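You operate a simulated robot arm through the tools that you are given. There is no shell and no other tool. Be economical: measure what you need, move in short steps, check, and stop when the job is done.

Carry out the task below with a simulated two-armed robot. There is one attempt and no reset: what you move stays moved.

## Task
Pick up the brown bottle from the top of the paper pallets by the sink with one hand, pass it to the other hand and put it on the grey top of unit three. Set down upright: bottle.
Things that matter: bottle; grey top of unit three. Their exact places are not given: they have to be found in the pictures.

The check looks at the end state, three seconds after you hand in, the way a careful person would. Anything else that was tipped, shoved, dropped, spilled or broken makes it a failure.

## Robot
Two 6-joint arms with two-finger grippers on one trunk, on a base that drives. Base frame: it is fixed to the floor where the robot stands at the start and does not move with it; the origin is under the middle of the robot, x ahead of it, y to its left, z up; the surface under the hand at the start is at about z = 1.08. Units: m, rad, N and s.
The left shoulder is at the start at [0.03, 0.178, 1.163], the right one opposite. With the tool pointing down near the work surface each hand reaches from about 0.1 to 0.84 m from the robot's upright axis, wherever it stands, measured 20 degrees to its own side. Places, roughly: grey top of unit three [2.3, -2.4, 1]. Payload 2.54 kg a hand.
The TCP of each hand is the grasp point between the finger pads, 0.03 m short of the fingertips. In the tool frame z runs along the fingers and y along their closing line. The gripper opens to 0.116 m. The gripper's body begins 0.095 m behind the TCP.
Orientation is told as [roll, pitch, yaw] about the base's x, y, z axes, in that order, counted from this pose: with the fingers straight down and closing along the base's y, the tool's x points along the base's -x, its y along +y and its z along -z.

## Interface
- The arms move only by the tool servo_tool. It takes "left_increments", "right_increments" or both (then of equal length, played together; a hand with none holds still); each is a list of rows, each a list of 2 entries, a list of its own where there are three numbers: the shift along the tool's x, y, z in units of 200 mm (1.0 is 200 mm), then the turn, a rotation vector about the tool's x, y, z in units of 60 degrees (1.0 is 60 degrees). In form: [[[x, y, z], [rx, ry, rz]], ...]. A call has 1 to 8 rows; each row is the pose to reach, as a shift and turn from the pose commanded when the call began, along the tool's axes at that moment. "left_gripper" and "right_gripper" are, for a hand that has rows, the gripper command, from -1 (fully open) to 1 (shut), values between in proportion, set as the call begins (left out, the last holds). A call with a number of a shift or a turn outside -1 to 1 is refused whole. A row lasts 0.2 s, in which the tool goes at most 0.05 m and 0.15 rad; a call with a longer step from one row to the next is refused whole, and so is a gripper value outside its range. Where a pose cannot be reached the arm comes as near as it can. A force on the tool above 40 N (or 10 N above the force at the start of the call, whichever is more), or a blocked arm, ends the call early, and 0.2 s more pass. Each finger travels about 0.153 m/s and halts on what it meets, pressing with about 32 N; the grip force reading is that of the motor and also rises with nothing between the fingers. The clock runs only during rows and for 0.2 s after the last one: add rows that repeat a pose to give the fingers time. The reply holds the time, the measured pose of the TCP, the force on the tool along the base axes, the opening and the grip force, in the units named above and with some noise, with the torque about the TCP (base axes, N m) and any sound that the robot's microphone picked up.
- Cameras (640 x 400 px; columns grow to the right, rows downward): "scene" is now at [0.0396, 0.0199, 1.8811]; the picture's right is [0.29, -0.96, 0.00], its down [-0.76, -0.23, -0.60] and it looks along [0.58, 0.18, -0.80] (base axes); focal length 291 px, centre (320, 200). "left" rides on the left gripper at [0.069, 0.015, -0.122] in its tool frame; the picture's right is [-0.21, 0.98, 0.00], its down [-0.83, -0.18, -0.53] and it looks along [-0.52, -0.11, 0.85] (tool axes); focal length 251 px, centre (320, 200). "right" rides on the right gripper at [0.069, -0.015, -0.122] in its tool frame; the picture's right is [0.21, 0.98, 0.00], its down [-0.83, 0.18, -0.53] and it looks along [-0.52, 0.11, 0.85] (tool axes); focal length 251 px, centre (320, 200).
- camera(camera): a new picture of that camera. It takes no simulated time.
- slide_trunk(by): slides the trunk up (or, below 0, down) by that many m; the arms and the scene camera ride with it, the base frame stays. It gives what a move gives, with no picture.
- drive_base(legs): drives the robot by 1 to 6 legs, each [ahead, left, turn to the left] in m, m and rad, along the robot's own axes; the way and the turn of a leg run together, so that a leg with both is an arc; at most 1.5 m and 3.142 rad a leg. The arms and the cameras ride along, it lands a little off, and it stops where it bumps. It gives what a move gives.
- aim_head(pan, tilt): turns the head with the scene camera to pan (to the left, within 2.496 rad either way) and tilt (down, from -0.506 to 1.204), counted from straight ahead of the robot. It gives what a move gives.
- point_at(camera, pixels): for up to 12 pixels [column, row] of the newest picture of that camera ("zoom" is the newest enlarged one), the place [x, y, z] in the base frame of the surface seen there, good to about 0.002 m. It takes no simulated time.
- zoom(camera, box): a new picture of the part [left, top, right, bottom] of that camera's present view, enlarged. It takes no simulated time.
- hand_in(): hands the job in; it is judged then, once.

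Work in short steps. Measure before you move; look again where a grasp or a placing could have gone wrong, and mend it. You have 80 turns and 78 pictures in all, those below and enlarged ones among them. Open the grippers and draw the arms clear of the work before you hand the job in, unless the task says otherwise; then end with one line.

The tools are called by a JSON object that holds its "api" and its "payload". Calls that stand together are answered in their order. servo_tool: Moves the arms, as the interface text tells. Its arguments: {"type":"object","properties":{"left_increments":{"type":"array","items":{"type":"array"}},"left_gripper":{"type":"number"},"right_increments":{"type":"array","items":{"type":"array"}},"right_gripper":{"type":"number"}},"required":[]} The other tools are called the same way: slide_trunk (by) slides the trunk up or down; drive_base (legs) drives the base; aim_head (pan, tilt) turns the head that bears the scene camera; camera (camera) takes a picture; point_at (camera, pixels) gives the place of the surface under pixels of a picture; zoom (camera, box) takes an enlarged picture of a part of a camera's view; hand_in () hands the job in.

At the start:

```text
time: 0.0
left_tcp_pos: [0.3345, 0.3635, 1.3408]
left_orientation: [-0.002, 0.0, 0.0]
left_wrist_force: [0.2, 0.4, -0.3]
left_torque: [0.0, -0.01, -0.02]
left_width: 0.1161
left_finger_force: 0.1
right_tcp_pos: [0.4749, 0.0203, 1.4189]
right_orientation: [-0.001, 0.001, 0.0]
right_wrist_force: [-0.7, -0.5, 0.1]
right_torque: [-0.01, 0.01, 0.0]
right_width: 0.1161
right_finger_force: 0.0
trunk travel left (down, up): [-0.375, 0.165]
robot x, y, heading: [-0.0028, -0.0006, 0.005]
head pan, tilt: [0.295, 0.922]
```

scene: 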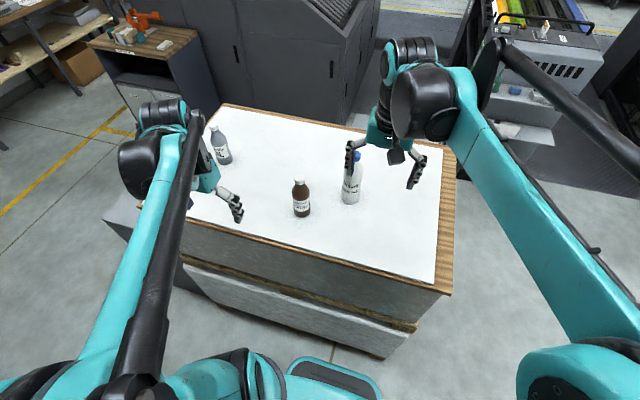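
right: 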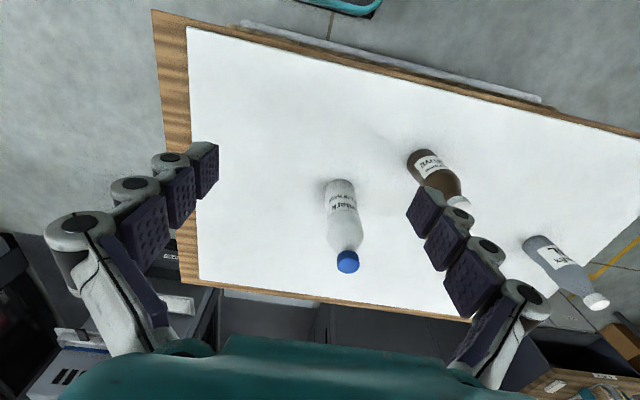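
left: 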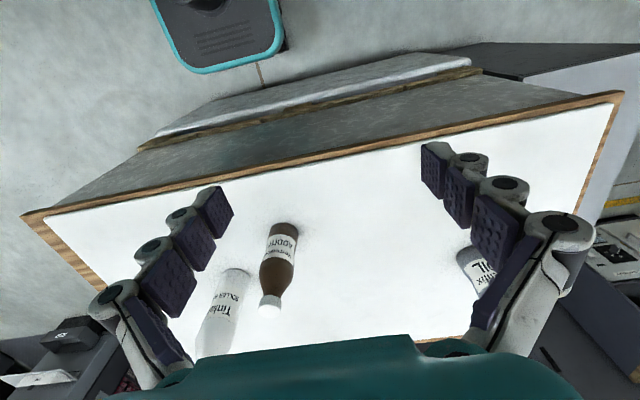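

The brown bottle is at about (301,198) in the scene picture, between a white bottle and a grey bottle. I'll measure it and its neighbours.

{"api": "point_at", "payload": {"camera": "scene", "pixels": [[300, 182], [301, 192], [302, 207], [301, 217], [292, 207], [310, 207], [280, 215], [352, 170], [351, 195], [221, 145], [340, 230], [357, 157]]}}

{"api": "zoom", "payload": {"camera": "scene", "box": [240, 140, 400, 240]}}

```text
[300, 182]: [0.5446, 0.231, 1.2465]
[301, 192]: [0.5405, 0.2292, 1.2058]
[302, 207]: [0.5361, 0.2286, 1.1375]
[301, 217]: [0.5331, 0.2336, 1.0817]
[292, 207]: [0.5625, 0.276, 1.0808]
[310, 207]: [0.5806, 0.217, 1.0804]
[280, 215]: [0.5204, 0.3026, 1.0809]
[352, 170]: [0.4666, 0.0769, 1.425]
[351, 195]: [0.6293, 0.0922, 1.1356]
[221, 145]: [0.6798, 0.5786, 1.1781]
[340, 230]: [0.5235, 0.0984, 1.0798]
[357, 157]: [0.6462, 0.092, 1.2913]
```

```text
4.00 times, centred on (320, 190) of scene
```

zoom: 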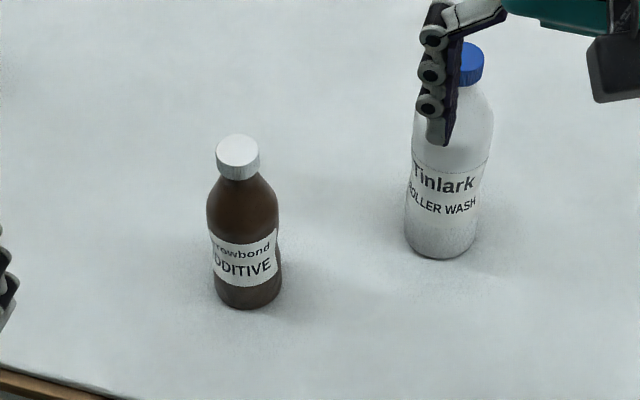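

I'll get the exact cap centre and body sides from the enlarged picture.

{"api": "point_at", "payload": {"camera": "zoom", "pixels": [[238, 150], [222, 150], [254, 150], [238, 138], [238, 172], [246, 210], [215, 225], [272, 225], [248, 260], [250, 302], [472, 60], [440, 200]]}}

```text
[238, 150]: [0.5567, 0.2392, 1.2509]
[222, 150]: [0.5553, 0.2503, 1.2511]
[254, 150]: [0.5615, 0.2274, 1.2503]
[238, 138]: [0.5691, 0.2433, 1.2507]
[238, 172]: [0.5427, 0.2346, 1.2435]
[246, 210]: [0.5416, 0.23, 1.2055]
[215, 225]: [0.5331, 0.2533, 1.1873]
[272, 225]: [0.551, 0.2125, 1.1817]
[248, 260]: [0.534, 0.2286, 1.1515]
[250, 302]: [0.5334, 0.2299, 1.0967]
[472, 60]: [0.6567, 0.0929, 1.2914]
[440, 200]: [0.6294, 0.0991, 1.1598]
```

Bottle: centre ≈(0.558, 0.238), base 1.081, top 1.251, radius ≈0.027; the neighbours are over 0.15 m off. I'll pick it low on the body with the left hand tilted 40° below level, so the right hand can later take the upper body from above. First the pre-grasp pose.

{"api": "servo_tool", "payload": {"left_increments": [[[-0.0775, -0.0896, 0.082], [0, -0.119, 0]], [[-0.155, -0.1793, 0.164], [0, -0.238, 0]], [[-0.2325, -0.2689, 0.246], [0, -0.357, 0]], [[-0.31, -0.3586, 0.328], [0, -0.476, 0]], [[-0.3875, -0.4482, 0.41], [0, -0.595, 0]], [[-0.465, -0.5379, 0.492], [0, -0.714, 0]], [[-0.5425, -0.6275, 0.574], [0, -0.833, 0]], [[-0.5425, -0.6275, 0.574], [0, -0.833, 0]]], "left_gripper": -1}}

{"api": "camera", "payload": {"camera": "left"}}

{"api": "camera", "payload": {"camera": "scene"}}

```text
time: 1.8
left_tcp_pos: [0.4426, 0.2377, 1.2259]
left_orientation: [0.0, -0.873, 0.0]
left_wrist_force: [0.2, -0.2, 0.1]
left_torque: [0.01, 0.0, 0.01]
left_width: 0.1159
left_finger_force: 0.0
right_tcp_pos: [0.4739, 0.0203, 1.4181]
right_orientation: [0.0, -0.002, -0.001]
right_wrist_force: [0.4, -0.5, 0.5]
right_torque: [0.0, -0.07, -0.02]
right_width: 0.1162
right_finger_force: 0.1
trunk travel left (down, up): [-0.375, 0.165]
robot x, y, heading: [0.0012, 0.0045, -0.003]
head pan, tilt: [0.295, 0.922]
```

```text
73 pictures are left
```

left: 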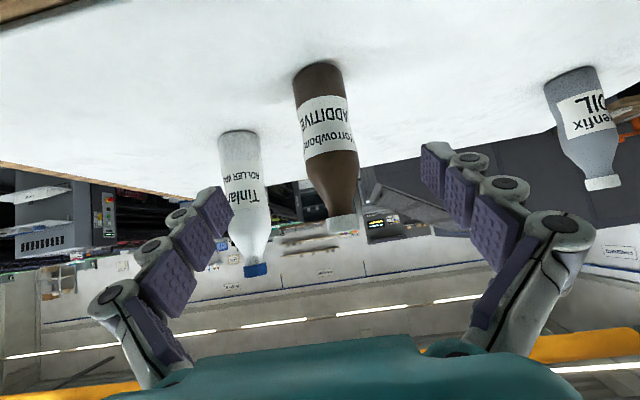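

```text
72 pictures are left
```

scene: 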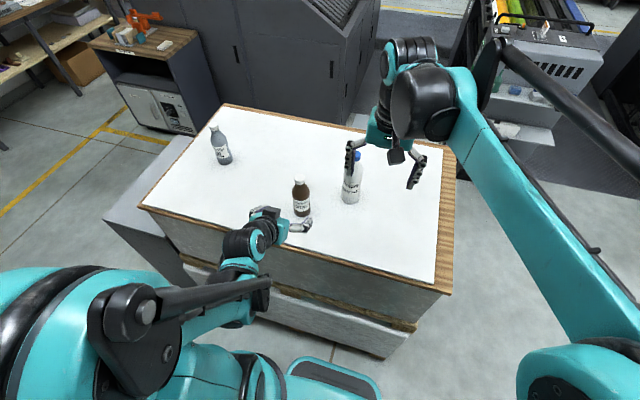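

The pose was reached as commanded and the bottle sits between the fingers' lines. I advance 0.15 m along the tool and look before closing.

{"api": "servo_tool", "payload": {"left_increments": [[[0, 0, 0.15], [0, 0, 0]], [[0, 0, 0.3], [0, 0, 0]], [[0, 0, 0.45], [0, 0, 0]], [[0, 0, 0.6], [0, 0, 0]], [[0, 0, 0.75], [0, 0, 0]], [[0, 0, 0.75], [0, 0, 0]]]}}

{"api": "camera", "payload": {"camera": "left"}}

{"api": "zoom", "payload": {"camera": "scene", "box": [240, 140, 400, 240]}}

```text
time: 3.2
left_tcp_pos: [0.5705, 0.2421, 1.154]
left_orientation: [0.002, -0.872, 0.0]
left_wrist_force: [1.0, 0.1, -0.2]
left_torque: [0.02, -0.03, -0.01]
left_width: 0.1156
left_finger_force: 0.1
left hand out of reach, approached as far as the arm can: row 2, 3, 4, 5, 6
right_tcp_pos: [0.4741, 0.0208, 1.4181]
right_orientation: [-0.001, 0.0, 0.001]
right_wrist_force: [-0.2, -0.8, 0.3]
right_torque: [-0.04, -0.03, 0.02]
right_width: 0.1158
right_finger_force: 0.1
trunk travel left (down, up): [-0.375, 0.165]
robot x, y, heading: [-0.0014, -0.0039, -0.003]
head pan, tilt: [0.295, 0.922]
```

```text
71 pictures are left
```

left: 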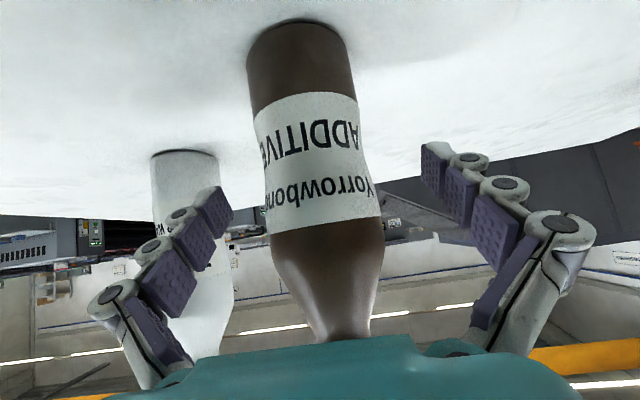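

```text
4.00 times, centred on (320, 190) of scene
```

zoom: 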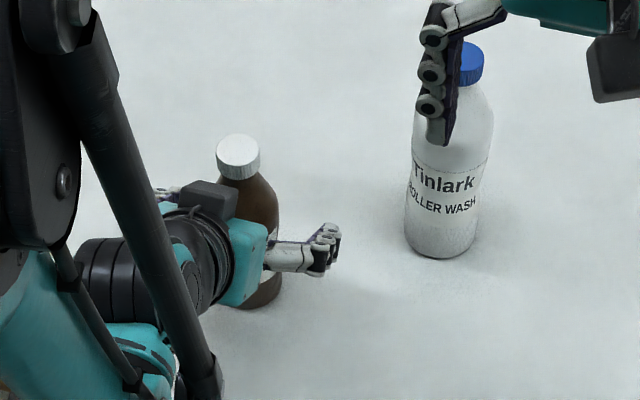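

The arm stopped short at z 1.154 (reach limit), a bit above what I wanted, with the bottle centred between the fingers. I slide the trunk down slightly to lower the grasp.

{"api": "slide_trunk", "payload": {"by": -0.022}}

```text
time: 3.9
left_tcp_pos: [0.5711, 0.2433, 1.1308]
left_orientation: [0.001, -0.871, -0.002]
left_wrist_force: [0.6, -0.2, -0.4]
left_torque: [0.01, -0.03, 0.01]
left_width: 0.1161
left_finger_force: 0.0
right_tcp_pos: [0.4766, 0.0191, 1.396]
right_orientation: [0.0, 0.001, -0.001]
right_wrist_force: [-0.4, 0.6, -0.1]
right_torque: [0.0, 0.01, 0.02]
right_width: 0.1162
right_finger_force: 0.0
trunk travel left (down, up): [-0.353, 0.187]
robot x, y, heading: [0.0022, -0.0037, 0.0]
head pan, tilt: [0.295, 0.922]
```

Now TCP z 1.131. I nudge 5 mm to the right to centre and close the left gripper.

{"api": "servo_tool", "payload": {"left_increments": [[[0, -0.02, 0], [0, 0, 0]], [[0, -0.02, 0], [0, 0, 0]], [[0, -0.02, 0], [0, 0, 0]], [[0, -0.02, 0], [0, 0, 0]]], "left_gripper": 1}}

{"api": "camera", "payload": {"camera": "left"}}

```text
time: 4.9
left_tcp_pos: [0.5728, 0.238, 1.1301]
left_orientation: [0.0, -0.872, 0.001]
left_wrist_force: [0.5, 3.5, 6.2]
left_torque: [0.21, 0.03, -0.04]
left_width: 0.0499
left_finger_force: 31.8
right_tcp_pos: [0.4749, 0.0209, 1.3957]
right_orientation: [-0.001, 0.0, 0.0]
right_wrist_force: [0.1, -0.1, -0.2]
right_torque: [0.0, -0.01, 0.01]
right_width: 0.1161
right_finger_force: 0.0
trunk travel left (down, up): [-0.353, 0.187]
robot x, y, heading: [0.0004, 0.0057, -0.003]
head pan, tilt: [0.295, 0.922]
```

```text
69 pictures are left
```

left: 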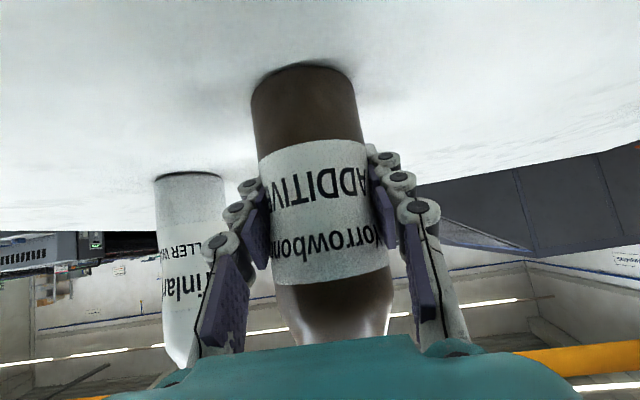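

Gripped at 0.050 m width with 32 N. I lift straight up with the trunk.

{"api": "slide_trunk", "payload": {"by": 0.12}}

{"api": "camera", "payload": {"camera": "scene"}}

```text
time: 6.4
left_tcp_pos: [0.5716, 0.2392, 1.2504]
left_orientation: [0.001, -0.868, -0.002]
left_wrist_force: [-0.4, -0.3, -4.5]
left_torque: [-0.01, -0.08, 0.02]
left_width: 0.0499
left_finger_force: 31.6
right_tcp_pos: [0.476, 0.0209, 1.5153]
right_orientation: [0.0, 0.001, 0.001]
right_wrist_force: [0.6, 0.3, -0.2]
right_torque: [-0.02, 0.01, 0.02]
right_width: 0.116
right_finger_force: 0.1
trunk travel left (down, up): [-0.473, 0.067]
robot x, y, heading: [-0.0023, -0.0007, -0.001]
head pan, tilt: [0.295, 0.922]
```

```text
68 pictures are left
```

scene: 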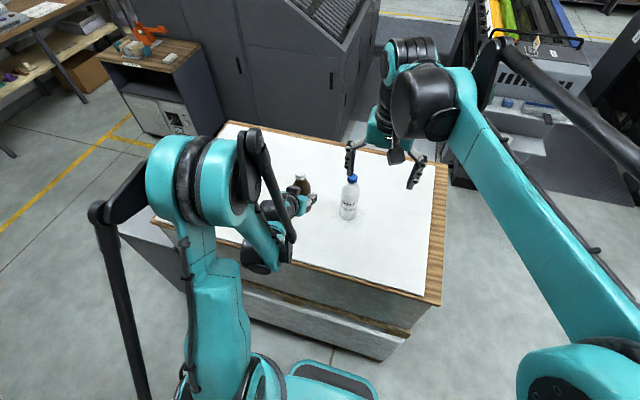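

The bottle is lifted cleanly (about 0.46 kg). I bring it toward the middle, back and up, while the right hand moves aside and up to make room.

{"api": "servo_tool", "payload": {"left_increments": [[[-0.013, -0.125, -0.0875], [0, 0, 0]], [[-0.027, -0.25, -0.175], [0, 0, 0]], [[-0.04, -0.375, -0.2625], [0, 0, 0]], [[-0.053, -0.5, -0.35], [0, 0, 0]], [[-0.067, -0.625, -0.4375], [0, 0, 0]], [[-0.08, -0.75, -0.525], [0, 0, 0]], [[-0.08, -0.75, -0.525], [0, 0, 0]]], "right_increments": [[[0, -0.17, -0.03], [0, 0, 0]], [[0, -0.34, -0.06], [0, 0, 0]], [[0, -0.5, -0.09], [0, 0, 0]], [[0, -0.65, -0.12], [0, 0, 0]], [[0, -0.75, -0.15], [0, 0, 0]], [[0, -0.75, -0.175], [0, 0, 0]], [[0, -0.75, -0.175], [0, 0, 0]]]}}

{"api": "aim_head", "payload": {"pan": 0.1, "tilt": 0.8}}

{"api": "camera", "payload": {"camera": "scene"}}

```text
time: 8.0
left_tcp_pos: [0.5024, 0.088, 1.3296]
left_orientation: [0.001, -0.869, -0.002]
left_wrist_force: [-0.2, -0.3, -4.1]
left_torque: [-0.01, -0.04, -0.01]
left_width: 0.0499
left_finger_force: 32.3
right_tcp_pos: [0.4781, -0.1307, 1.5499]
right_orientation: [-0.001, 0.002, 0.0]
right_wrist_force: [-0.4, 0.6, -0.2]
right_torque: [0.0, 0.02, 0.01]
right_width: 0.1163
right_finger_force: 0.0
trunk travel left (down, up): [-0.473, 0.067]
robot x, y, heading: [0.0015, 0.0022, -0.001]
head pan, tilt: [0.295, 0.922]
```

```text
time: 8.7
left_tcp_pos: [0.5023, 0.0884, 1.3319]
left_orientation: [0.0, -0.871, -0.001]
left_wrist_force: [-0.1, -0.8, -4.6]
left_torque: [0.0, -0.04, -0.01]
left_width: 0.05
left_finger_force: 32.0
right_tcp_pos: [0.477, -0.1291, 1.551]
right_orientation: [0.001, 0.001, 0.0]
right_wrist_force: [0.3, 0.2, 0.8]
right_torque: [-0.01, -0.01, -0.04]
right_width: 0.1161
right_finger_force: 0.0
trunk travel left (down, up): [-0.473, 0.067]
robot x, y, heading: [0.0042, 0.007, 0.001]
head pan, tilt: [0.099, 0.799]
```

```text
67 pictures are left
```

scene: 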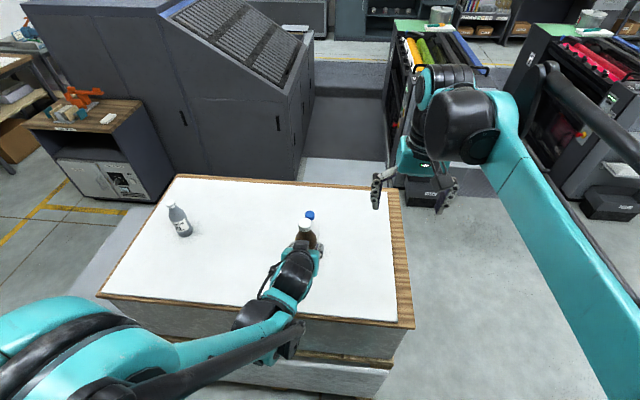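

The bottle is upright in the left hand at about (306,228). I zoom in to measure the cap.

{"api": "zoom", "payload": {"camera": "scene", "box": [256, 190, 352, 250]}}

{"api": "camera", "payload": {"camera": "right"}}

```text
6.67 times, centred on (304, 220) of scene
```

zoom: 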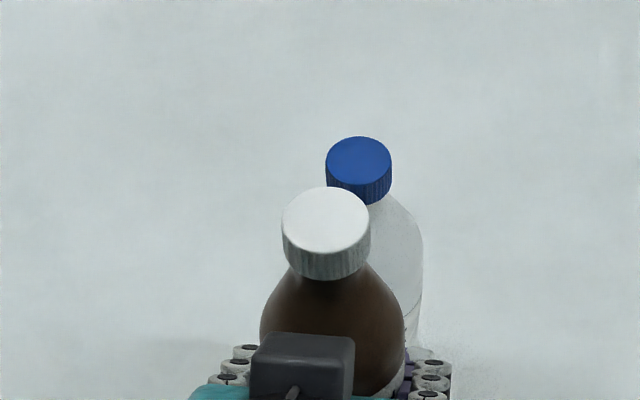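

```text
65 pictures are left
```

right: 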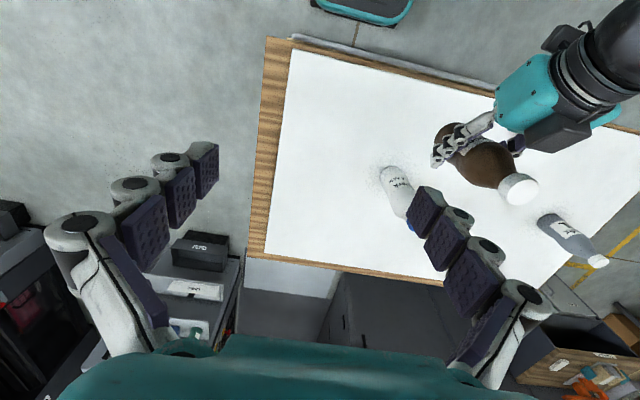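

Measure the cap, the shoulder, and the dark box on the left gripper.

{"api": "point_at", "payload": {"camera": "zoom", "pixels": [[326, 215], [326, 190], [290, 215], [362, 215], [326, 248], [328, 270], [332, 290], [334, 310], [334, 325], [300, 345], [300, 370], [245, 352]]}}

{"api": "point_at", "payload": {"camera": "right", "pixels": [[519, 189], [506, 180], [532, 200], [485, 165], [455, 150], [520, 95], [565, 130], [447, 150], [515, 142]]}}

```text
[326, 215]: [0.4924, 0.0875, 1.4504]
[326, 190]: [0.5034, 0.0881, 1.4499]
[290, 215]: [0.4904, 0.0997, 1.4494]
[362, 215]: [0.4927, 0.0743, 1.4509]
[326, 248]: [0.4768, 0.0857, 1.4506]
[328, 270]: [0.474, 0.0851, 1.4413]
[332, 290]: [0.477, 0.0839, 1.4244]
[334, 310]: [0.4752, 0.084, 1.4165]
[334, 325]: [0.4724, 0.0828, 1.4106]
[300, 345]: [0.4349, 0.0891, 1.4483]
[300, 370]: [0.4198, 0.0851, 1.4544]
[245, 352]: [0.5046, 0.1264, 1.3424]
```

```text
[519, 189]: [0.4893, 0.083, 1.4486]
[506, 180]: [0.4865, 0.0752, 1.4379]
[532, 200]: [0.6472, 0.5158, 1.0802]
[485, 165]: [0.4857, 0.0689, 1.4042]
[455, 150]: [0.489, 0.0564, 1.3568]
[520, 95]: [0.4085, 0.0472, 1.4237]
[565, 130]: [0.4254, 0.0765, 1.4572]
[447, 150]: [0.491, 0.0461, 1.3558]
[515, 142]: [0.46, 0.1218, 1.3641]
```

Cap centre ≈(0.490, 0.087), top 1.450, lower edge ≈1.428, neck narrower below. The right hand will take the cap from above with TCP z≈1.446; first move above it at the present height.

{"api": "servo_tool", "payload": {"right_increments": [[[-0.013, 0.19, 0], [0, 0, 0]], [[-0.026, 0.38, 0], [0, 0, 0]], [[-0.039, 0.57, 0], [0, 0, 0]], [[-0.052, 0.76, 0], [0, 0, 0]], [[-0.06, 0.9, 0], [0, 0, 0]], [[-0.065, 1.0, 0], [0, 0, 0]], [[-0.065, 1.0, 0], [0, 0, 0]]], "right_gripper": -0.3}}

{"api": "camera", "payload": {"camera": "right"}}

{"api": "camera", "payload": {"camera": "scene"}}

```text
time: 10.3
left_tcp_pos: [0.5019, 0.088, 1.3305]
left_orientation: [0.0, -0.871, 0.001]
left_wrist_force: [0.0, -0.6, -5.0]
left_torque: [0.0, -0.04, 0.0]
left_width: 0.0501
left_finger_force: 32.3
right_tcp_pos: [0.4887, 0.0695, 1.55]
right_orientation: [-0.001, -0.001, 0.001]
right_wrist_force: [0.2, -0.6, 0.3]
right_torque: [0.04, -0.01, 0.0]
right_width: 0.0753
right_finger_force: 0.1
trunk travel left (down, up): [-0.473, 0.067]
robot x, y, heading: [0.0012, -0.0036, -0.001]
head pan, tilt: [0.099, 0.799]
```

```text
64 pictures are left
```

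right: 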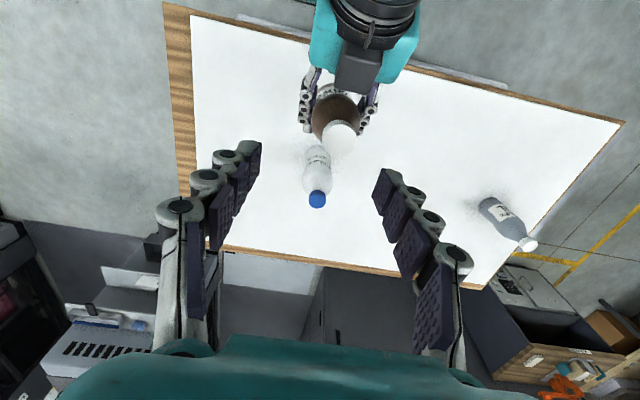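

```text
63 pictures are left
```

scene: 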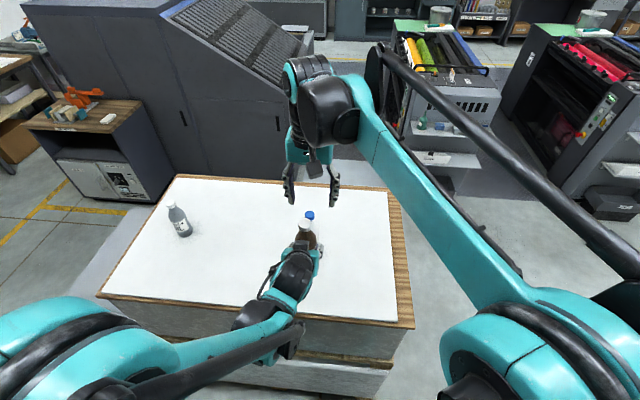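

The right hand hangs above the bottle, fingers open 0.075. I shift 17 mm left and go down to z 1.49, then check alignment.

{"api": "servo_tool", "payload": {"right_increments": [[[-0.006, 0.0425, 0], [0, 0, 0]], [[-0.006, 0.085, 0.1], [0, 0, 0]], [[-0.006, 0.085, 0.2], [0, 0, 0]], [[-0.006, 0.085, 0.3], [0, 0, 0]], [[-0.006, 0.085, 0.3], [0, 0, 0]]]}}

{"api": "camera", "payload": {"camera": "right"}}

{"api": "zoom", "payload": {"camera": "scene", "box": [240, 140, 400, 240]}}

```text
time: 11.5
left_tcp_pos: [0.5021, 0.0886, 1.3319]
left_orientation: [0.001, -0.87, -0.001]
left_wrist_force: [0.6, 0.4, -4.0]
left_torque: [0.03, -0.08, 0.02]
left_width: 0.0497
left_finger_force: 31.9
right_tcp_pos: [0.4909, 0.0866, 1.4906]
right_orientation: [0.001, -0.001, 0.0]
right_wrist_force: [-0.1, 0.2, 0.9]
right_torque: [0.0, 0.02, 0.02]
right_width: 0.0755
right_finger_force: 0.0
trunk travel left (down, up): [-0.473, 0.067]
robot x, y, heading: [-0.0017, -0.0, 0.0]
head pan, tilt: [0.099, 0.799]
```

```text
62 pictures are left
```

right: 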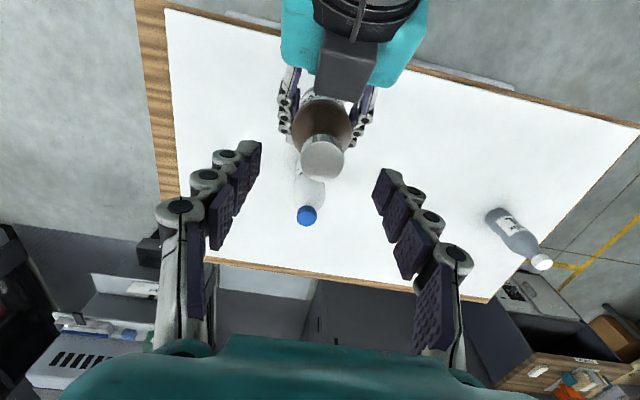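

```text
4.00 times, centred on (320, 190) of scene
```

zoom: 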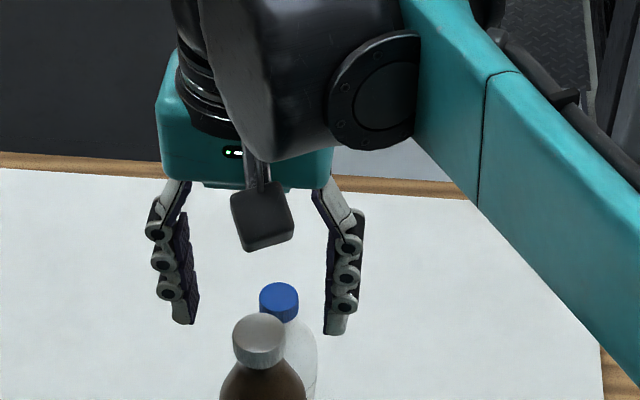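

Check the cap location and the clearance of the right gripper's camera box (zoom (262,220)) from the left gripper.

{"api": "point_at", "payload": {"camera": "right", "pixels": [[322, 155], [304, 155], [341, 155], [322, 140], [322, 170], [346, 65], [330, 90], [365, 90]]}}

{"api": "point_at", "payload": {"camera": "zoom", "pixels": [[262, 235], [258, 195], [250, 248], [258, 322]]}}

```text
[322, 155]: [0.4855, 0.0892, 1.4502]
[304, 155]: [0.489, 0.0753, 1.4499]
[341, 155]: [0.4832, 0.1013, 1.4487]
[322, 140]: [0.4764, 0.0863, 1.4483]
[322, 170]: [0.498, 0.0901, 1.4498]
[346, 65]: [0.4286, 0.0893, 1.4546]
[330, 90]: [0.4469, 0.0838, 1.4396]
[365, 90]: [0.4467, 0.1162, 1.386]
```

```text
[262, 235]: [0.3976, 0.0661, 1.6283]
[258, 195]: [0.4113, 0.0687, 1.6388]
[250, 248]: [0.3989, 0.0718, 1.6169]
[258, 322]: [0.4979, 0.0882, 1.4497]
```

Cap centre is (0.487, 0.088), and clearance is good. I descend to z 1.446 and then close on the cap.

{"api": "servo_tool", "payload": {"right_increments": [[[0.01, 0.006, 0.075], [0, 0, 0]], [[0.018, 0.008, 0.15], [0, 0, 0]], [[0.018, 0.008, 0.222], [0, 0, 0]], [[0.018, 0.008, 0.222], [0, 0, 0]]]}}

{"api": "camera", "payload": {"camera": "right"}}

```text
time: 12.5
left_tcp_pos: [0.5029, 0.0894, 1.3302]
left_orientation: [0.0, -0.871, 0.0]
left_wrist_force: [0.0, 0.0, -3.3]
left_torque: [0.02, -0.09, 0.0]
left_width: 0.0496
left_finger_force: 31.5
right_tcp_pos: [0.486, 0.089, 1.4454]
right_orientation: [0.002, 0.001, 0.001]
right_wrist_force: [-0.4, 0.2, -0.7]
right_torque: [-0.01, 0.01, 0.0]
right_width: 0.0754
right_finger_force: 0.1
trunk travel left (down, up): [-0.473, 0.067]
robot x, y, heading: [0.0007, 0.0012, -0.002]
head pan, tilt: [0.099, 0.799]
```

```text
60 pictures are left
```

right: 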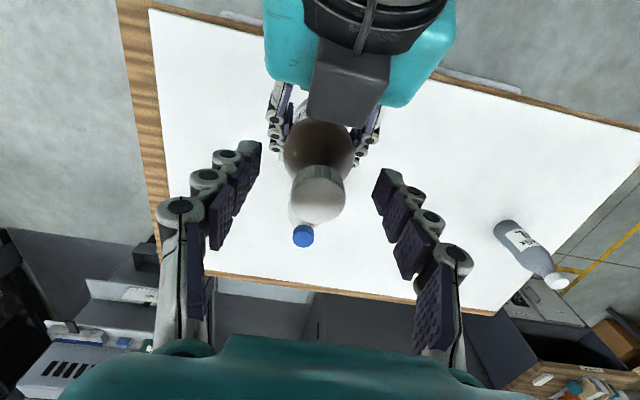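

The cap sits midway between the fingers. I close the right gripper.

{"api": "servo_tool", "payload": {"right_increments": [[[0, 0, 0], [0, 0, 0]], [[0, 0, 0], [0, 0, 0]], [[0, 0, 0], [0, 0, 0]], [[0, 0, 0], [0, 0, 0]]], "right_gripper": 1}}

{"api": "zoom", "payload": {"camera": "right", "box": [200, 60, 440, 260]}}

{"api": "zoom", "payload": {"camera": "scene", "box": [240, 160, 400, 260]}}

```text
time: 13.5
left_tcp_pos: [0.5028, 0.0898, 1.3298]
left_orientation: [0.0, -0.869, 0.0]
left_wrist_force: [-0.7, -0.3, -11.7]
left_torque: [0.05, -0.05, 0.02]
left_width: 0.0494
left_finger_force: 31.7
right_tcp_pos: [0.4861, 0.0888, 1.4465]
right_orientation: [0.001, 0.001, 0.0]
right_wrist_force: [-0.6, 1.4, 8.1]
right_torque: [0.0, -0.07, 0.01]
right_width: 0.0301
right_finger_force: 32.1
trunk travel left (down, up): [-0.473, 0.067]
robot x, y, heading: [0.0055, 0.0021, 0.001]
head pan, tilt: [0.099, 0.799]
```

```text
2.00 times, centred on (320, 160) of right
```

zoom: 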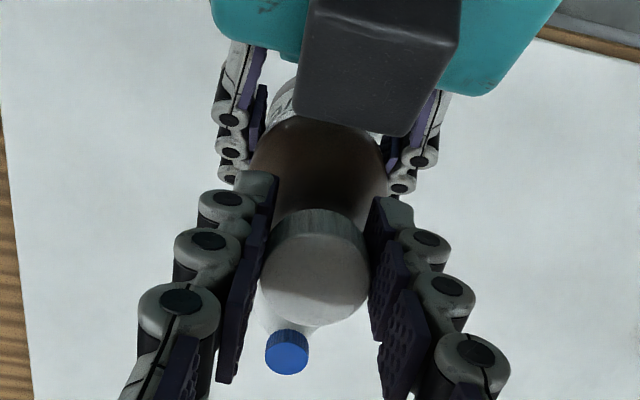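

```text
4.00 times, centred on (320, 210) of scene
```

zoom: 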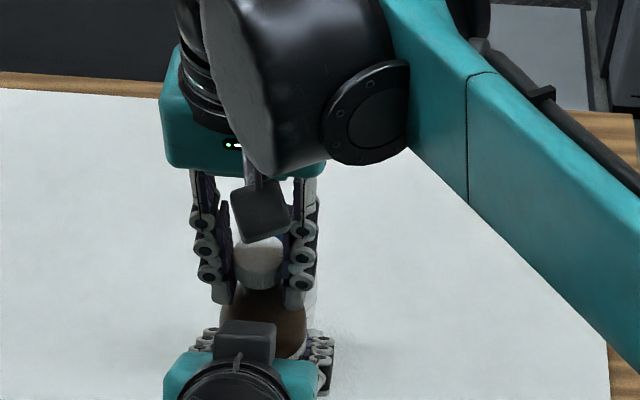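

The right hand holds the cap (0.030 m, 32 N) above the left fingers. I open the left hand in place.

{"api": "servo_tool", "payload": {"left_increments": [[[0, 0, 0], [0, 0, 0]], [[0, 0, 0], [0, 0, 0]], [[0, 0, 0], [0, 0, 0]]], "left_gripper": -0.6}}

{"api": "zoom", "payload": {"camera": "right", "box": [200, 60, 440, 260]}}

```text
time: 14.3
left_tcp_pos: [0.5024, 0.0885, 1.3304]
left_orientation: [0.0, -0.87, 0.0]
left_wrist_force: [-0.4, -0.2, 0.2]
left_torque: [-0.03, 0.01, 0.03]
left_width: 0.0927
left_finger_force: 0.2
right_tcp_pos: [0.4844, 0.0884, 1.4461]
right_orientation: [-0.001, 0.001, 0.001]
right_wrist_force: [-0.6, -0.2, 0.3]
right_torque: [0.0, -0.02, -0.01]
right_width: 0.0299
right_finger_force: 31.8
trunk travel left (down, up): [-0.473, 0.067]
robot x, y, heading: [-0.003, 0.0005, 0.002]
head pan, tilt: [0.099, 0.799]
```

```text
2.00 times, centred on (320, 160) of right
```

zoom: 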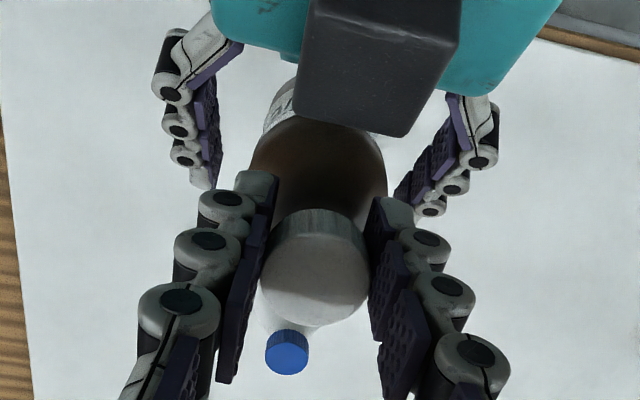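

The left is open and the bottle stays. I withdraw the left hand back along its axis slowly, then recheck the right force.

{"api": "servo_tool", "payload": {"left_increments": [[[0, 0, -0.12], [0, 0, 0]], [[0, 0, -0.24], [0, 0, 0]], [[0, 0, -0.36], [0, 0, 0]], [[0, 0, -0.48], [0, 0, 0]], [[0, 0, -0.6], [0, 0, 0]], [[0, 0, -0.6], [0, 0, 0]]]}}

{"api": "camera", "payload": {"camera": "left"}}

{"api": "camera", "payload": {"camera": "scene"}}

```text
time: 15.7
left_tcp_pos: [0.4121, 0.0873, 1.408]
left_orientation: [0.001, -0.87, -0.001]
left_wrist_force: [0.3, 0.1, -0.6]
left_torque: [0.0, 0.02, 0.0]
left_width: 0.0929
left_finger_force: 0.2
right_tcp_pos: [0.4866, 0.0882, 1.4459]
right_orientation: [0.0, 0.001, 0.001]
right_wrist_force: [-0.4, -0.6, 0.6]
right_torque: [0.01, 0.03, 0.0]
right_width: 0.0301
right_finger_force: 31.7
trunk travel left (down, up): [-0.473, 0.067]
robot x, y, heading: [0.0034, 0.0027, 0.001]
head pan, tilt: [0.099, 0.799]
```

```text
56 pictures are left
```

left: 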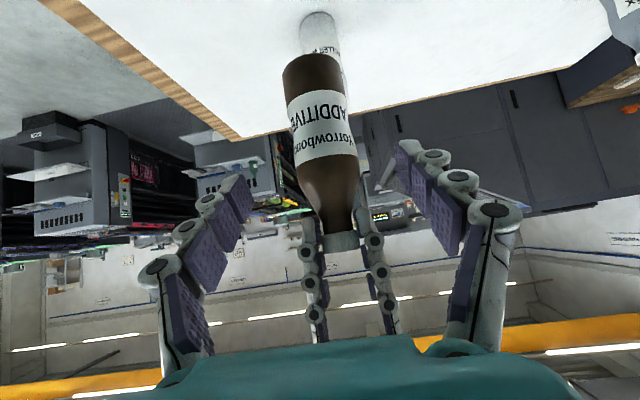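

```text
55 pictures are left
```

scene: 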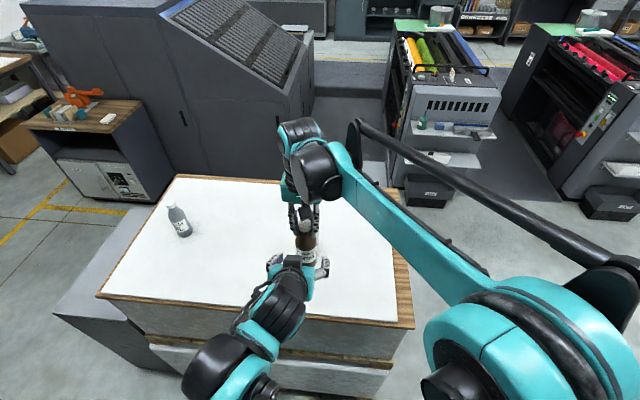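

The bottle hangs upright in the right hand, alone. I move the left hand further back and to the left, and look toward unit three.

{"api": "servo_tool", "payload": {"left_increments": [[[0, 0.1, -0.1], [0, 0, 0]], [[0, 0.3, -0.15], [0, 0, 0]], [[0, 0.5, -0.2], [0, 0, 0]], [[0, 0.7, -0.2], [0, 0, 0]], [[0, 0.9, -0.2], [0, 0, 0]], [[0, 1.0, -0.2], [0, 0, 0]], [[0, 1.0, -0.2], [0, 0, 0]]]}}

{"api": "aim_head", "payload": {"pan": -0.75, "tilt": 0.35}}

{"api": "camera", "payload": {"camera": "scene"}}

```text
time: 17.3
left_tcp_pos: [0.3786, 0.2886, 1.4326]
left_orientation: [0.0, -0.87, 0.001]
left_wrist_force: [0.1, -0.5, -0.4]
left_torque: [0.0, 0.03, 0.01]
left_width: 0.0928
left_finger_force: 0.1
right_tcp_pos: [0.4857, 0.0887, 1.4462]
right_orientation: [-0.001, -0.002, 0.001]
right_wrist_force: [-0.2, -0.1, -0.2]
right_torque: [0.02, 0.01, -0.02]
right_width: 0.03
right_finger_force: 31.8
trunk travel left (down, up): [-0.473, 0.067]
robot x, y, heading: [-0.0005, -0.0028, -0.002]
head pan, tilt: [0.099, 0.799]
```

```text
time: 18.5
left_tcp_pos: [0.3798, 0.2877, 1.4323]
left_orientation: [0.001, -0.871, 0.0]
left_wrist_force: [0.3, 0.6, 0.1]
left_torque: [-0.02, 0.0, 0.02]
left_width: 0.0927
left_finger_force: 0.1
right_tcp_pos: [0.4861, 0.0893, 1.4467]
right_orientation: [0.001, -0.001, 0.0]
right_wrist_force: [0.4, 1.0, 1.1]
right_torque: [0.01, 0.04, 0.01]
right_width: 0.0299
right_finger_force: 32.1
trunk travel left (down, up): [-0.473, 0.067]
robot x, y, heading: [0.0003, -0.0008, 0.004]
head pan, tilt: [-0.75, 0.351]
```

```text
54 pictures are left
```

scene: 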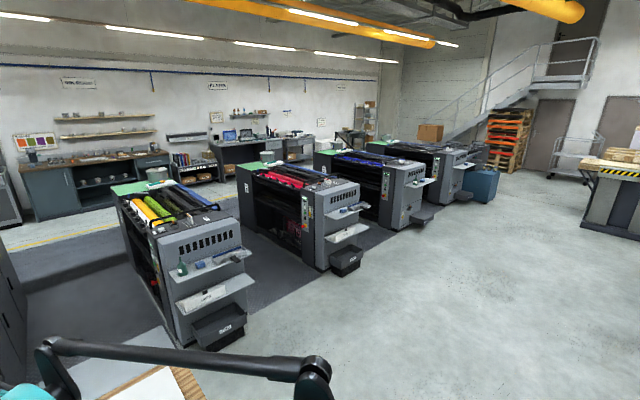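

Four press units stand in a row. I measure the tops to see which one is at about (2.3, −2.4).

{"api": "point_at", "payload": {"camera": "scene", "pixels": [[195, 222], [325, 188], [395, 170], [450, 154], [405, 178], [335, 200], [415, 182], [350, 212], [350, 235], [420, 215], [380, 320], [400, 230]]}}

{"api": "zoom", "payload": {"camera": "scene", "box": [230, 120, 502, 290]}}

```text
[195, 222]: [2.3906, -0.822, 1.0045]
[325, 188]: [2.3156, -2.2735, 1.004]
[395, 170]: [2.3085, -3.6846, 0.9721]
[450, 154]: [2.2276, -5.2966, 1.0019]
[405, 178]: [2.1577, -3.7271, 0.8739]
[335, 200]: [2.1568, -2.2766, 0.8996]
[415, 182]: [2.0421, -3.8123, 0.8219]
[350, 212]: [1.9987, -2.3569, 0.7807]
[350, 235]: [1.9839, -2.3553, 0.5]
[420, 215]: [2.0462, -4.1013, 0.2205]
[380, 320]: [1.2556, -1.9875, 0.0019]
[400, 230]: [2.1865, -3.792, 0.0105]
```

```text
2.35 times, centred on (366, 205) of scene
```

zoom: 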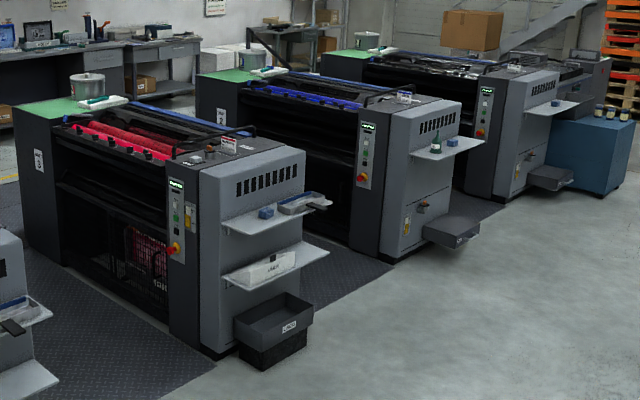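

The red unit is at (2.3, −2.3); I verify its number sign (scene about (246,188)) and its top.

{"api": "zoom", "payload": {"camera": "scene", "box": [236, 160, 380, 250]}}

```text
4.44 times, centred on (308, 205) of scene
```

zoom: 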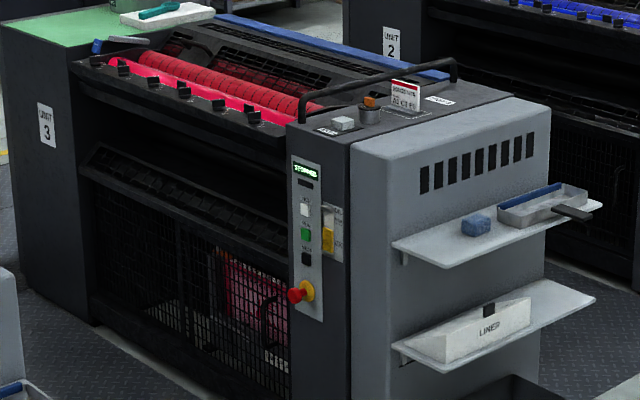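

"UNIT 3" confirmed. The grey top is the light grey cabinet top around zoom (450,125), next to a dark strip carrying small items. Measure its extent.

{"api": "point_at", "payload": {"camera": "zoom", "pixels": [[355, 150], [380, 143], [440, 125], [510, 105], [545, 100], [400, 150], [470, 130], [440, 112], [495, 98], [430, 105], [480, 220], [500, 310]]}}

```text
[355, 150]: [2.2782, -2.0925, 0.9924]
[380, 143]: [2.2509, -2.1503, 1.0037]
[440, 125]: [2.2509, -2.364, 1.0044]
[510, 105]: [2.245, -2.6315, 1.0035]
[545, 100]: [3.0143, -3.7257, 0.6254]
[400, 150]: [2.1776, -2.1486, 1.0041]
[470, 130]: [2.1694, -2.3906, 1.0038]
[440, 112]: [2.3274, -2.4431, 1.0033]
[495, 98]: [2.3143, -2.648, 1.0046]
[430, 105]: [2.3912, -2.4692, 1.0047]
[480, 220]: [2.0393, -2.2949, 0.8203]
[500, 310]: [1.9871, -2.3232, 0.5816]
```

Grey top: z 1.004, x 2.16–2.33, y −2.10 to −2.65, free. Before backing away from the pallet I look behind.

{"api": "aim_head", "payload": {"pan": -2.45, "tilt": 0.6}}

{"api": "camera", "payload": {"camera": "scene"}}

{"api": "aim_head", "payload": {"pan": 2.45, "tilt": 0.6}}

{"api": "camera", "payload": {"camera": "scene"}}

{"api": "aim_head", "payload": {"pan": -1.2, "tilt": 0.6}}

{"api": "camera", "payload": {"camera": "scene"}}

```text
time: 20.2
left_tcp_pos: [0.3791, 0.2866, 1.4322]
left_orientation: [-0.001, -0.867, -0.001]
left_wrist_force: [0.4, -0.5, 0.0]
left_torque: [-0.02, -0.03, -0.01]
left_width: 0.0928
left_finger_force: 0.1
right_tcp_pos: [0.4849, 0.0887, 1.4455]
right_orientation: [-0.001, 0.0, 0.0]
right_wrist_force: [-0.1, 0.6, -0.3]
right_torque: [-0.02, 0.02, 0.02]
right_width: 0.0302
right_finger_force: 31.7
trunk travel left (down, up): [-0.473, 0.067]
robot x, y, heading: [0.0031, 0.0019, -0.0]
head pan, tilt: [-2.45, 0.6]
```

```text
51 pictures are left
```

scene: 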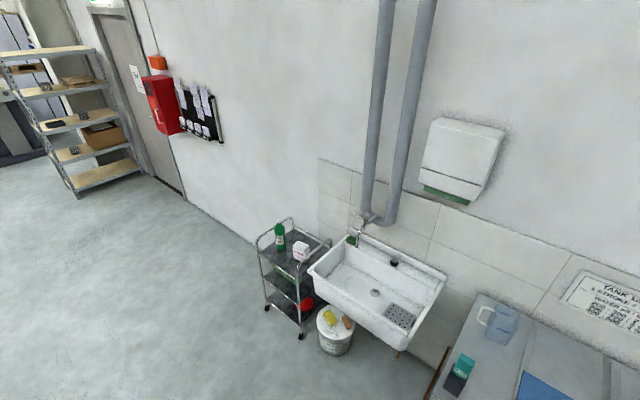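

```text
time: 24.1
left_tcp_pos: [0.3788, 0.2892, 1.433]
left_orientation: [-0.001, -0.869, 0.0]
left_wrist_force: [-0.5, -0.7, 0.9]
left_torque: [0.02, 0.02, -0.02]
left_width: 0.0929
left_finger_force: 0.1
right_tcp_pos: [0.4861, 0.0887, 1.4465]
right_orientation: [0.0, -0.001, 0.0]
right_wrist_force: [0.1, 0.2, 0.2]
right_torque: [0.01, 0.02, -0.01]
right_width: 0.0301
right_finger_force: 32.2
trunk travel left (down, up): [-0.473, 0.067]
robot x, y, heading: [0.0018, 0.0006, -0.005]
head pan, tilt: [2.45, 0.6]
```

```text
50 pictures are left
```

scene: 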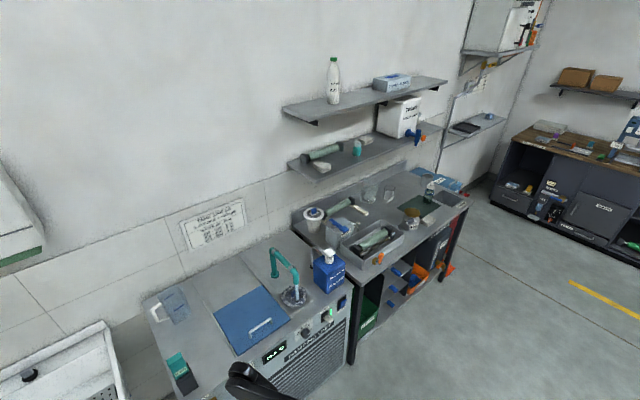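

```text
time: 27.1
left_tcp_pos: [0.3779, 0.2878, 1.4324]
left_orientation: [0.0, -0.869, -0.001]
left_wrist_force: [-0.2, 0.3, -0.4]
left_torque: [0.03, 0.01, -0.03]
left_width: 0.0927
left_finger_force: 0.0
right_tcp_pos: [0.4851, 0.0888, 1.4466]
right_orientation: [-0.001, 0.0, -0.001]
right_wrist_force: [0.0, -0.2, -0.8]
right_torque: [-0.02, 0.02, 0.01]
right_width: 0.03
right_finger_force: 32.4
trunk travel left (down, up): [-0.473, 0.067]
robot x, y, heading: [-0.0022, 0.0026, -0.006]
head pan, tilt: [-1.201, 0.6]
```

```text
49 pictures are left
```

scene: 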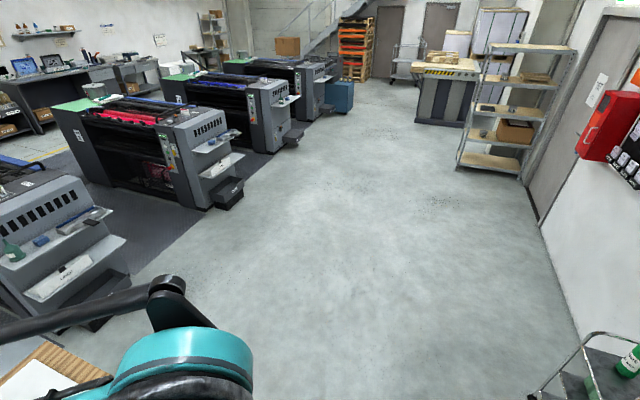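

Behind is the sink bench, so I'd rather go sideways right (base is omnidirectional). Measure the trolley, the floor and pallet edge in this picture.

{"api": "point_at", "payload": {"camera": "scene", "pixels": [[590, 340], [535, 392], [620, 335], [45, 345], [105, 383], [300, 330], [400, 390], [60, 330], [241, 195], [235, 180], [232, 160], [236, 133]]}}

```text
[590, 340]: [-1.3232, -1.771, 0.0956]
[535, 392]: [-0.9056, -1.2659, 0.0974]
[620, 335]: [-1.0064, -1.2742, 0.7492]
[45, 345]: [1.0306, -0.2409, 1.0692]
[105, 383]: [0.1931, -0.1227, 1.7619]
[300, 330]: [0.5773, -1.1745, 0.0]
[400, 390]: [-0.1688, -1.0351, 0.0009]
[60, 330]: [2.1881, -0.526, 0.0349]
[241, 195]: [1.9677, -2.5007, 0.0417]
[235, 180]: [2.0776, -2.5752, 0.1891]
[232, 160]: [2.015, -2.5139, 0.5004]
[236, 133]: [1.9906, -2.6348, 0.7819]
```

Clear: the trolley is at x<−0.85. I drive sideways right 0.7 m first and check the bottle.

{"api": "drive_base", "payload": {"legs": [[-0.03, -0.7, 0]]}}

{"api": "camera", "payload": {"camera": "left"}}

```text
time: 30.9
left_tcp_pos: [0.3486, -0.4073, 1.433]
left_orientation: [0.0, -0.87, 0.002]
left_wrist_force: [-0.2, 0.0, -0.3]
left_torque: [0.01, -0.03, 0.01]
left_width: 0.093
left_finger_force: 0.0
right_tcp_pos: [0.4557, -0.606, 1.446]
right_orientation: [-0.001, 0.001, 0.001]
right_wrist_force: [0.0, 0.3, 0.1]
right_torque: [-0.01, 0.04, 0.0]
right_width: 0.0301
right_finger_force: 31.8
trunk travel left (down, up): [-0.473, 0.067]
robot x, y, heading: [-0.0288, -0.6962, 0.006]
head pan, tilt: [-1.201, 0.6]
```

```text
48 pictures are left
```

left: 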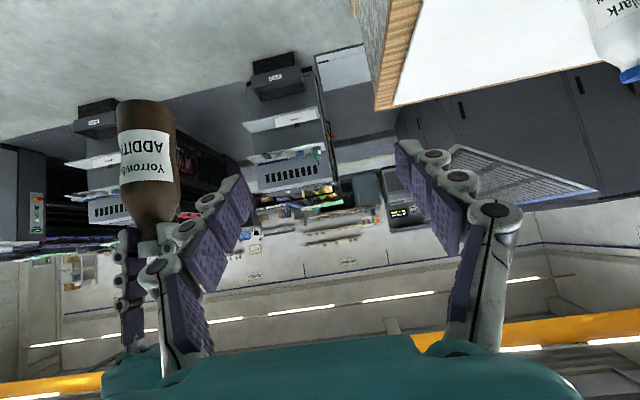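

The bottle still hangs upright at (150,160). Continue right, then diagonally toward unit three, stopping short.

{"api": "drive_base", "payload": {"legs": [[0, -0.75, 0], [1.05, -0.67, 0]]}}

{"api": "aim_head", "payload": {"pan": -0.2, "tilt": 0.7}}

{"api": "camera", "payload": {"camera": "scene"}}

{"api": "camera", "payload": {"camera": "left"}}

```text
time: 40.9
left_tcp_pos: [1.4091, -1.8204, 1.4328]
left_orientation: [0.0, -0.87, 0.006]
left_wrist_force: [0.4, 1.1, -0.1]
left_torque: [-0.02, 0.02, 0.01]
left_width: 0.0928
left_finger_force: 0.1
right_tcp_pos: [1.5163, -2.0174, 1.4473]
right_orientation: [-0.002, -0.001, 0.006]
right_wrist_force: [0.3, -0.6, 0.6]
right_torque: [0.01, 0.03, -0.03]
right_width: 0.0303
right_finger_force: 31.9
trunk travel left (down, up): [-0.473, 0.067]
robot x, y, heading: [1.0303, -2.1075, 0.003]
head pan, tilt: [-1.201, 0.6]
```

```text
time: 42.2
left_tcp_pos: [1.4096, -1.8203, 1.4328]
left_orientation: [-0.002, -0.871, 0.005]
left_wrist_force: [0.8, -0.9, 0.6]
left_torque: [-0.02, -0.01, 0.01]
left_width: 0.0927
left_finger_force: 0.1
right_tcp_pos: [1.5151, -2.0175, 1.4454]
right_orientation: [0.0, 0.0, 0.005]
right_wrist_force: [0.3, 1.2, 0.6]
right_torque: [-0.02, 0.02, 0.0]
right_width: 0.03
right_finger_force: 32.0
trunk travel left (down, up): [-0.473, 0.067]
robot x, y, heading: [1.0284, -2.1077, 0.003]
head pan, tilt: [-0.201, 0.7]
```

```text
47 pictures are left
```

scene: 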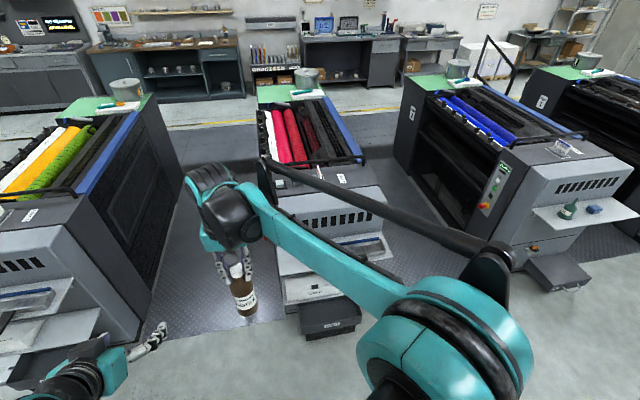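

```text
46 pictures are left
```

left: 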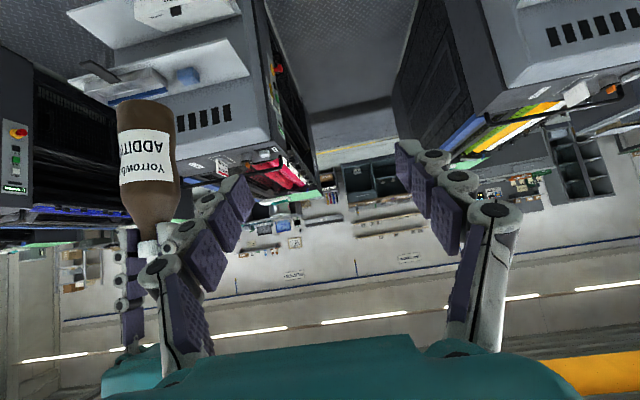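

Bottle unchanged in the grip. Zoom on unit three's grey top and the bin/shelves in front.

{"api": "zoom", "payload": {"camera": "scene", "box": [240, 140, 416, 350]}}

{"api": "point_at", "payload": {"camera": "scene", "pixels": [[300, 204], [350, 195], [380, 205], [330, 191], [285, 203], [275, 195], [310, 258], [300, 297], [330, 330], [358, 320], [340, 305], [360, 335]]}}

```text
1.90 times, centred on (328, 245) of scene
```

zoom: 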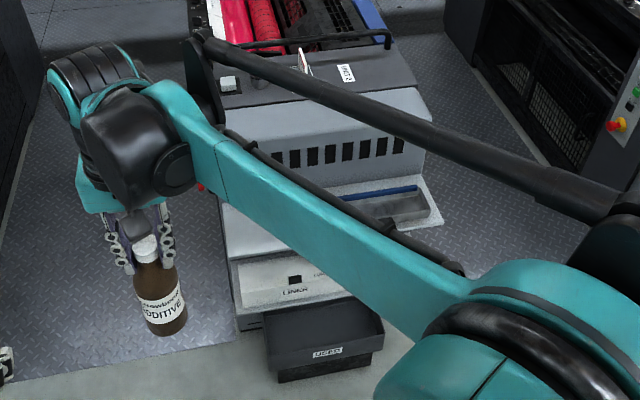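

```text
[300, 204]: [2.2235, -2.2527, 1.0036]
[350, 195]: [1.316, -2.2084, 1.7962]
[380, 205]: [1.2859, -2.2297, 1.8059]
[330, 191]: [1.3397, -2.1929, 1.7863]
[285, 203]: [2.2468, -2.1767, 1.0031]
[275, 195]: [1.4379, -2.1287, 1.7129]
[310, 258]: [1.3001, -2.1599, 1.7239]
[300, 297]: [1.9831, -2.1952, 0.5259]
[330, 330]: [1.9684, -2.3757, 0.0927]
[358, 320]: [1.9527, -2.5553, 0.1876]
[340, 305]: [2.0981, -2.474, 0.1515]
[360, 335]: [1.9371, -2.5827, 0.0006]
```

Bin front at x≈1.94, shelves ≈1.95. I check where the robot's own base front is by looking straight down.

{"api": "aim_head", "payload": {"pan": 0.0, "tilt": 1.2}}

{"api": "camera", "payload": {"camera": "scene"}}

```text
time: 43.1
left_tcp_pos: [1.4084, -1.8199, 1.4331]
left_orientation: [0.0, -0.87, 0.004]
left_wrist_force: [0.4, 0.0, -0.4]
left_torque: [0.02, -0.01, 0.02]
left_width: 0.0928
left_finger_force: 0.0
right_tcp_pos: [1.5151, -2.0179, 1.4452]
right_orientation: [0.0, -0.001, 0.004]
right_wrist_force: [0.8, 0.5, 0.1]
right_torque: [0.02, 0.06, 0.02]
right_width: 0.03
right_finger_force: 32.2
trunk travel left (down, up): [-0.473, 0.067]
robot x, y, heading: [1.0332, -2.1107, 0.001]
head pan, tilt: [0.0, 1.201]
```

```text
44 pictures are left
```

scene: 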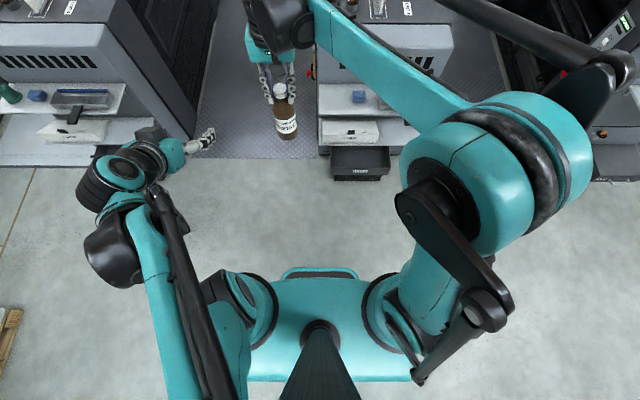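

{"api": "point_at", "payload": {"camera": "scene", "pixels": [[320, 268], [320, 275], [320, 282], [320, 260], [360, 181], [300, 270], [350, 272], [279, 85], [286, 110], [286, 136]]}}

```text
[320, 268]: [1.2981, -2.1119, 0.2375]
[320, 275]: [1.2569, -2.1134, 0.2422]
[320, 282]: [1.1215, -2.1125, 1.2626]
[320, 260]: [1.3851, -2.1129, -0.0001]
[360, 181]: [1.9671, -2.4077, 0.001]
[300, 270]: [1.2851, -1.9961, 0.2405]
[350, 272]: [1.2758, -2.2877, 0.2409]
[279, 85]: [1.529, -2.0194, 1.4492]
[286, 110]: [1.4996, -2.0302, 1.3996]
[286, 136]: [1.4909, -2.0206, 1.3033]
```

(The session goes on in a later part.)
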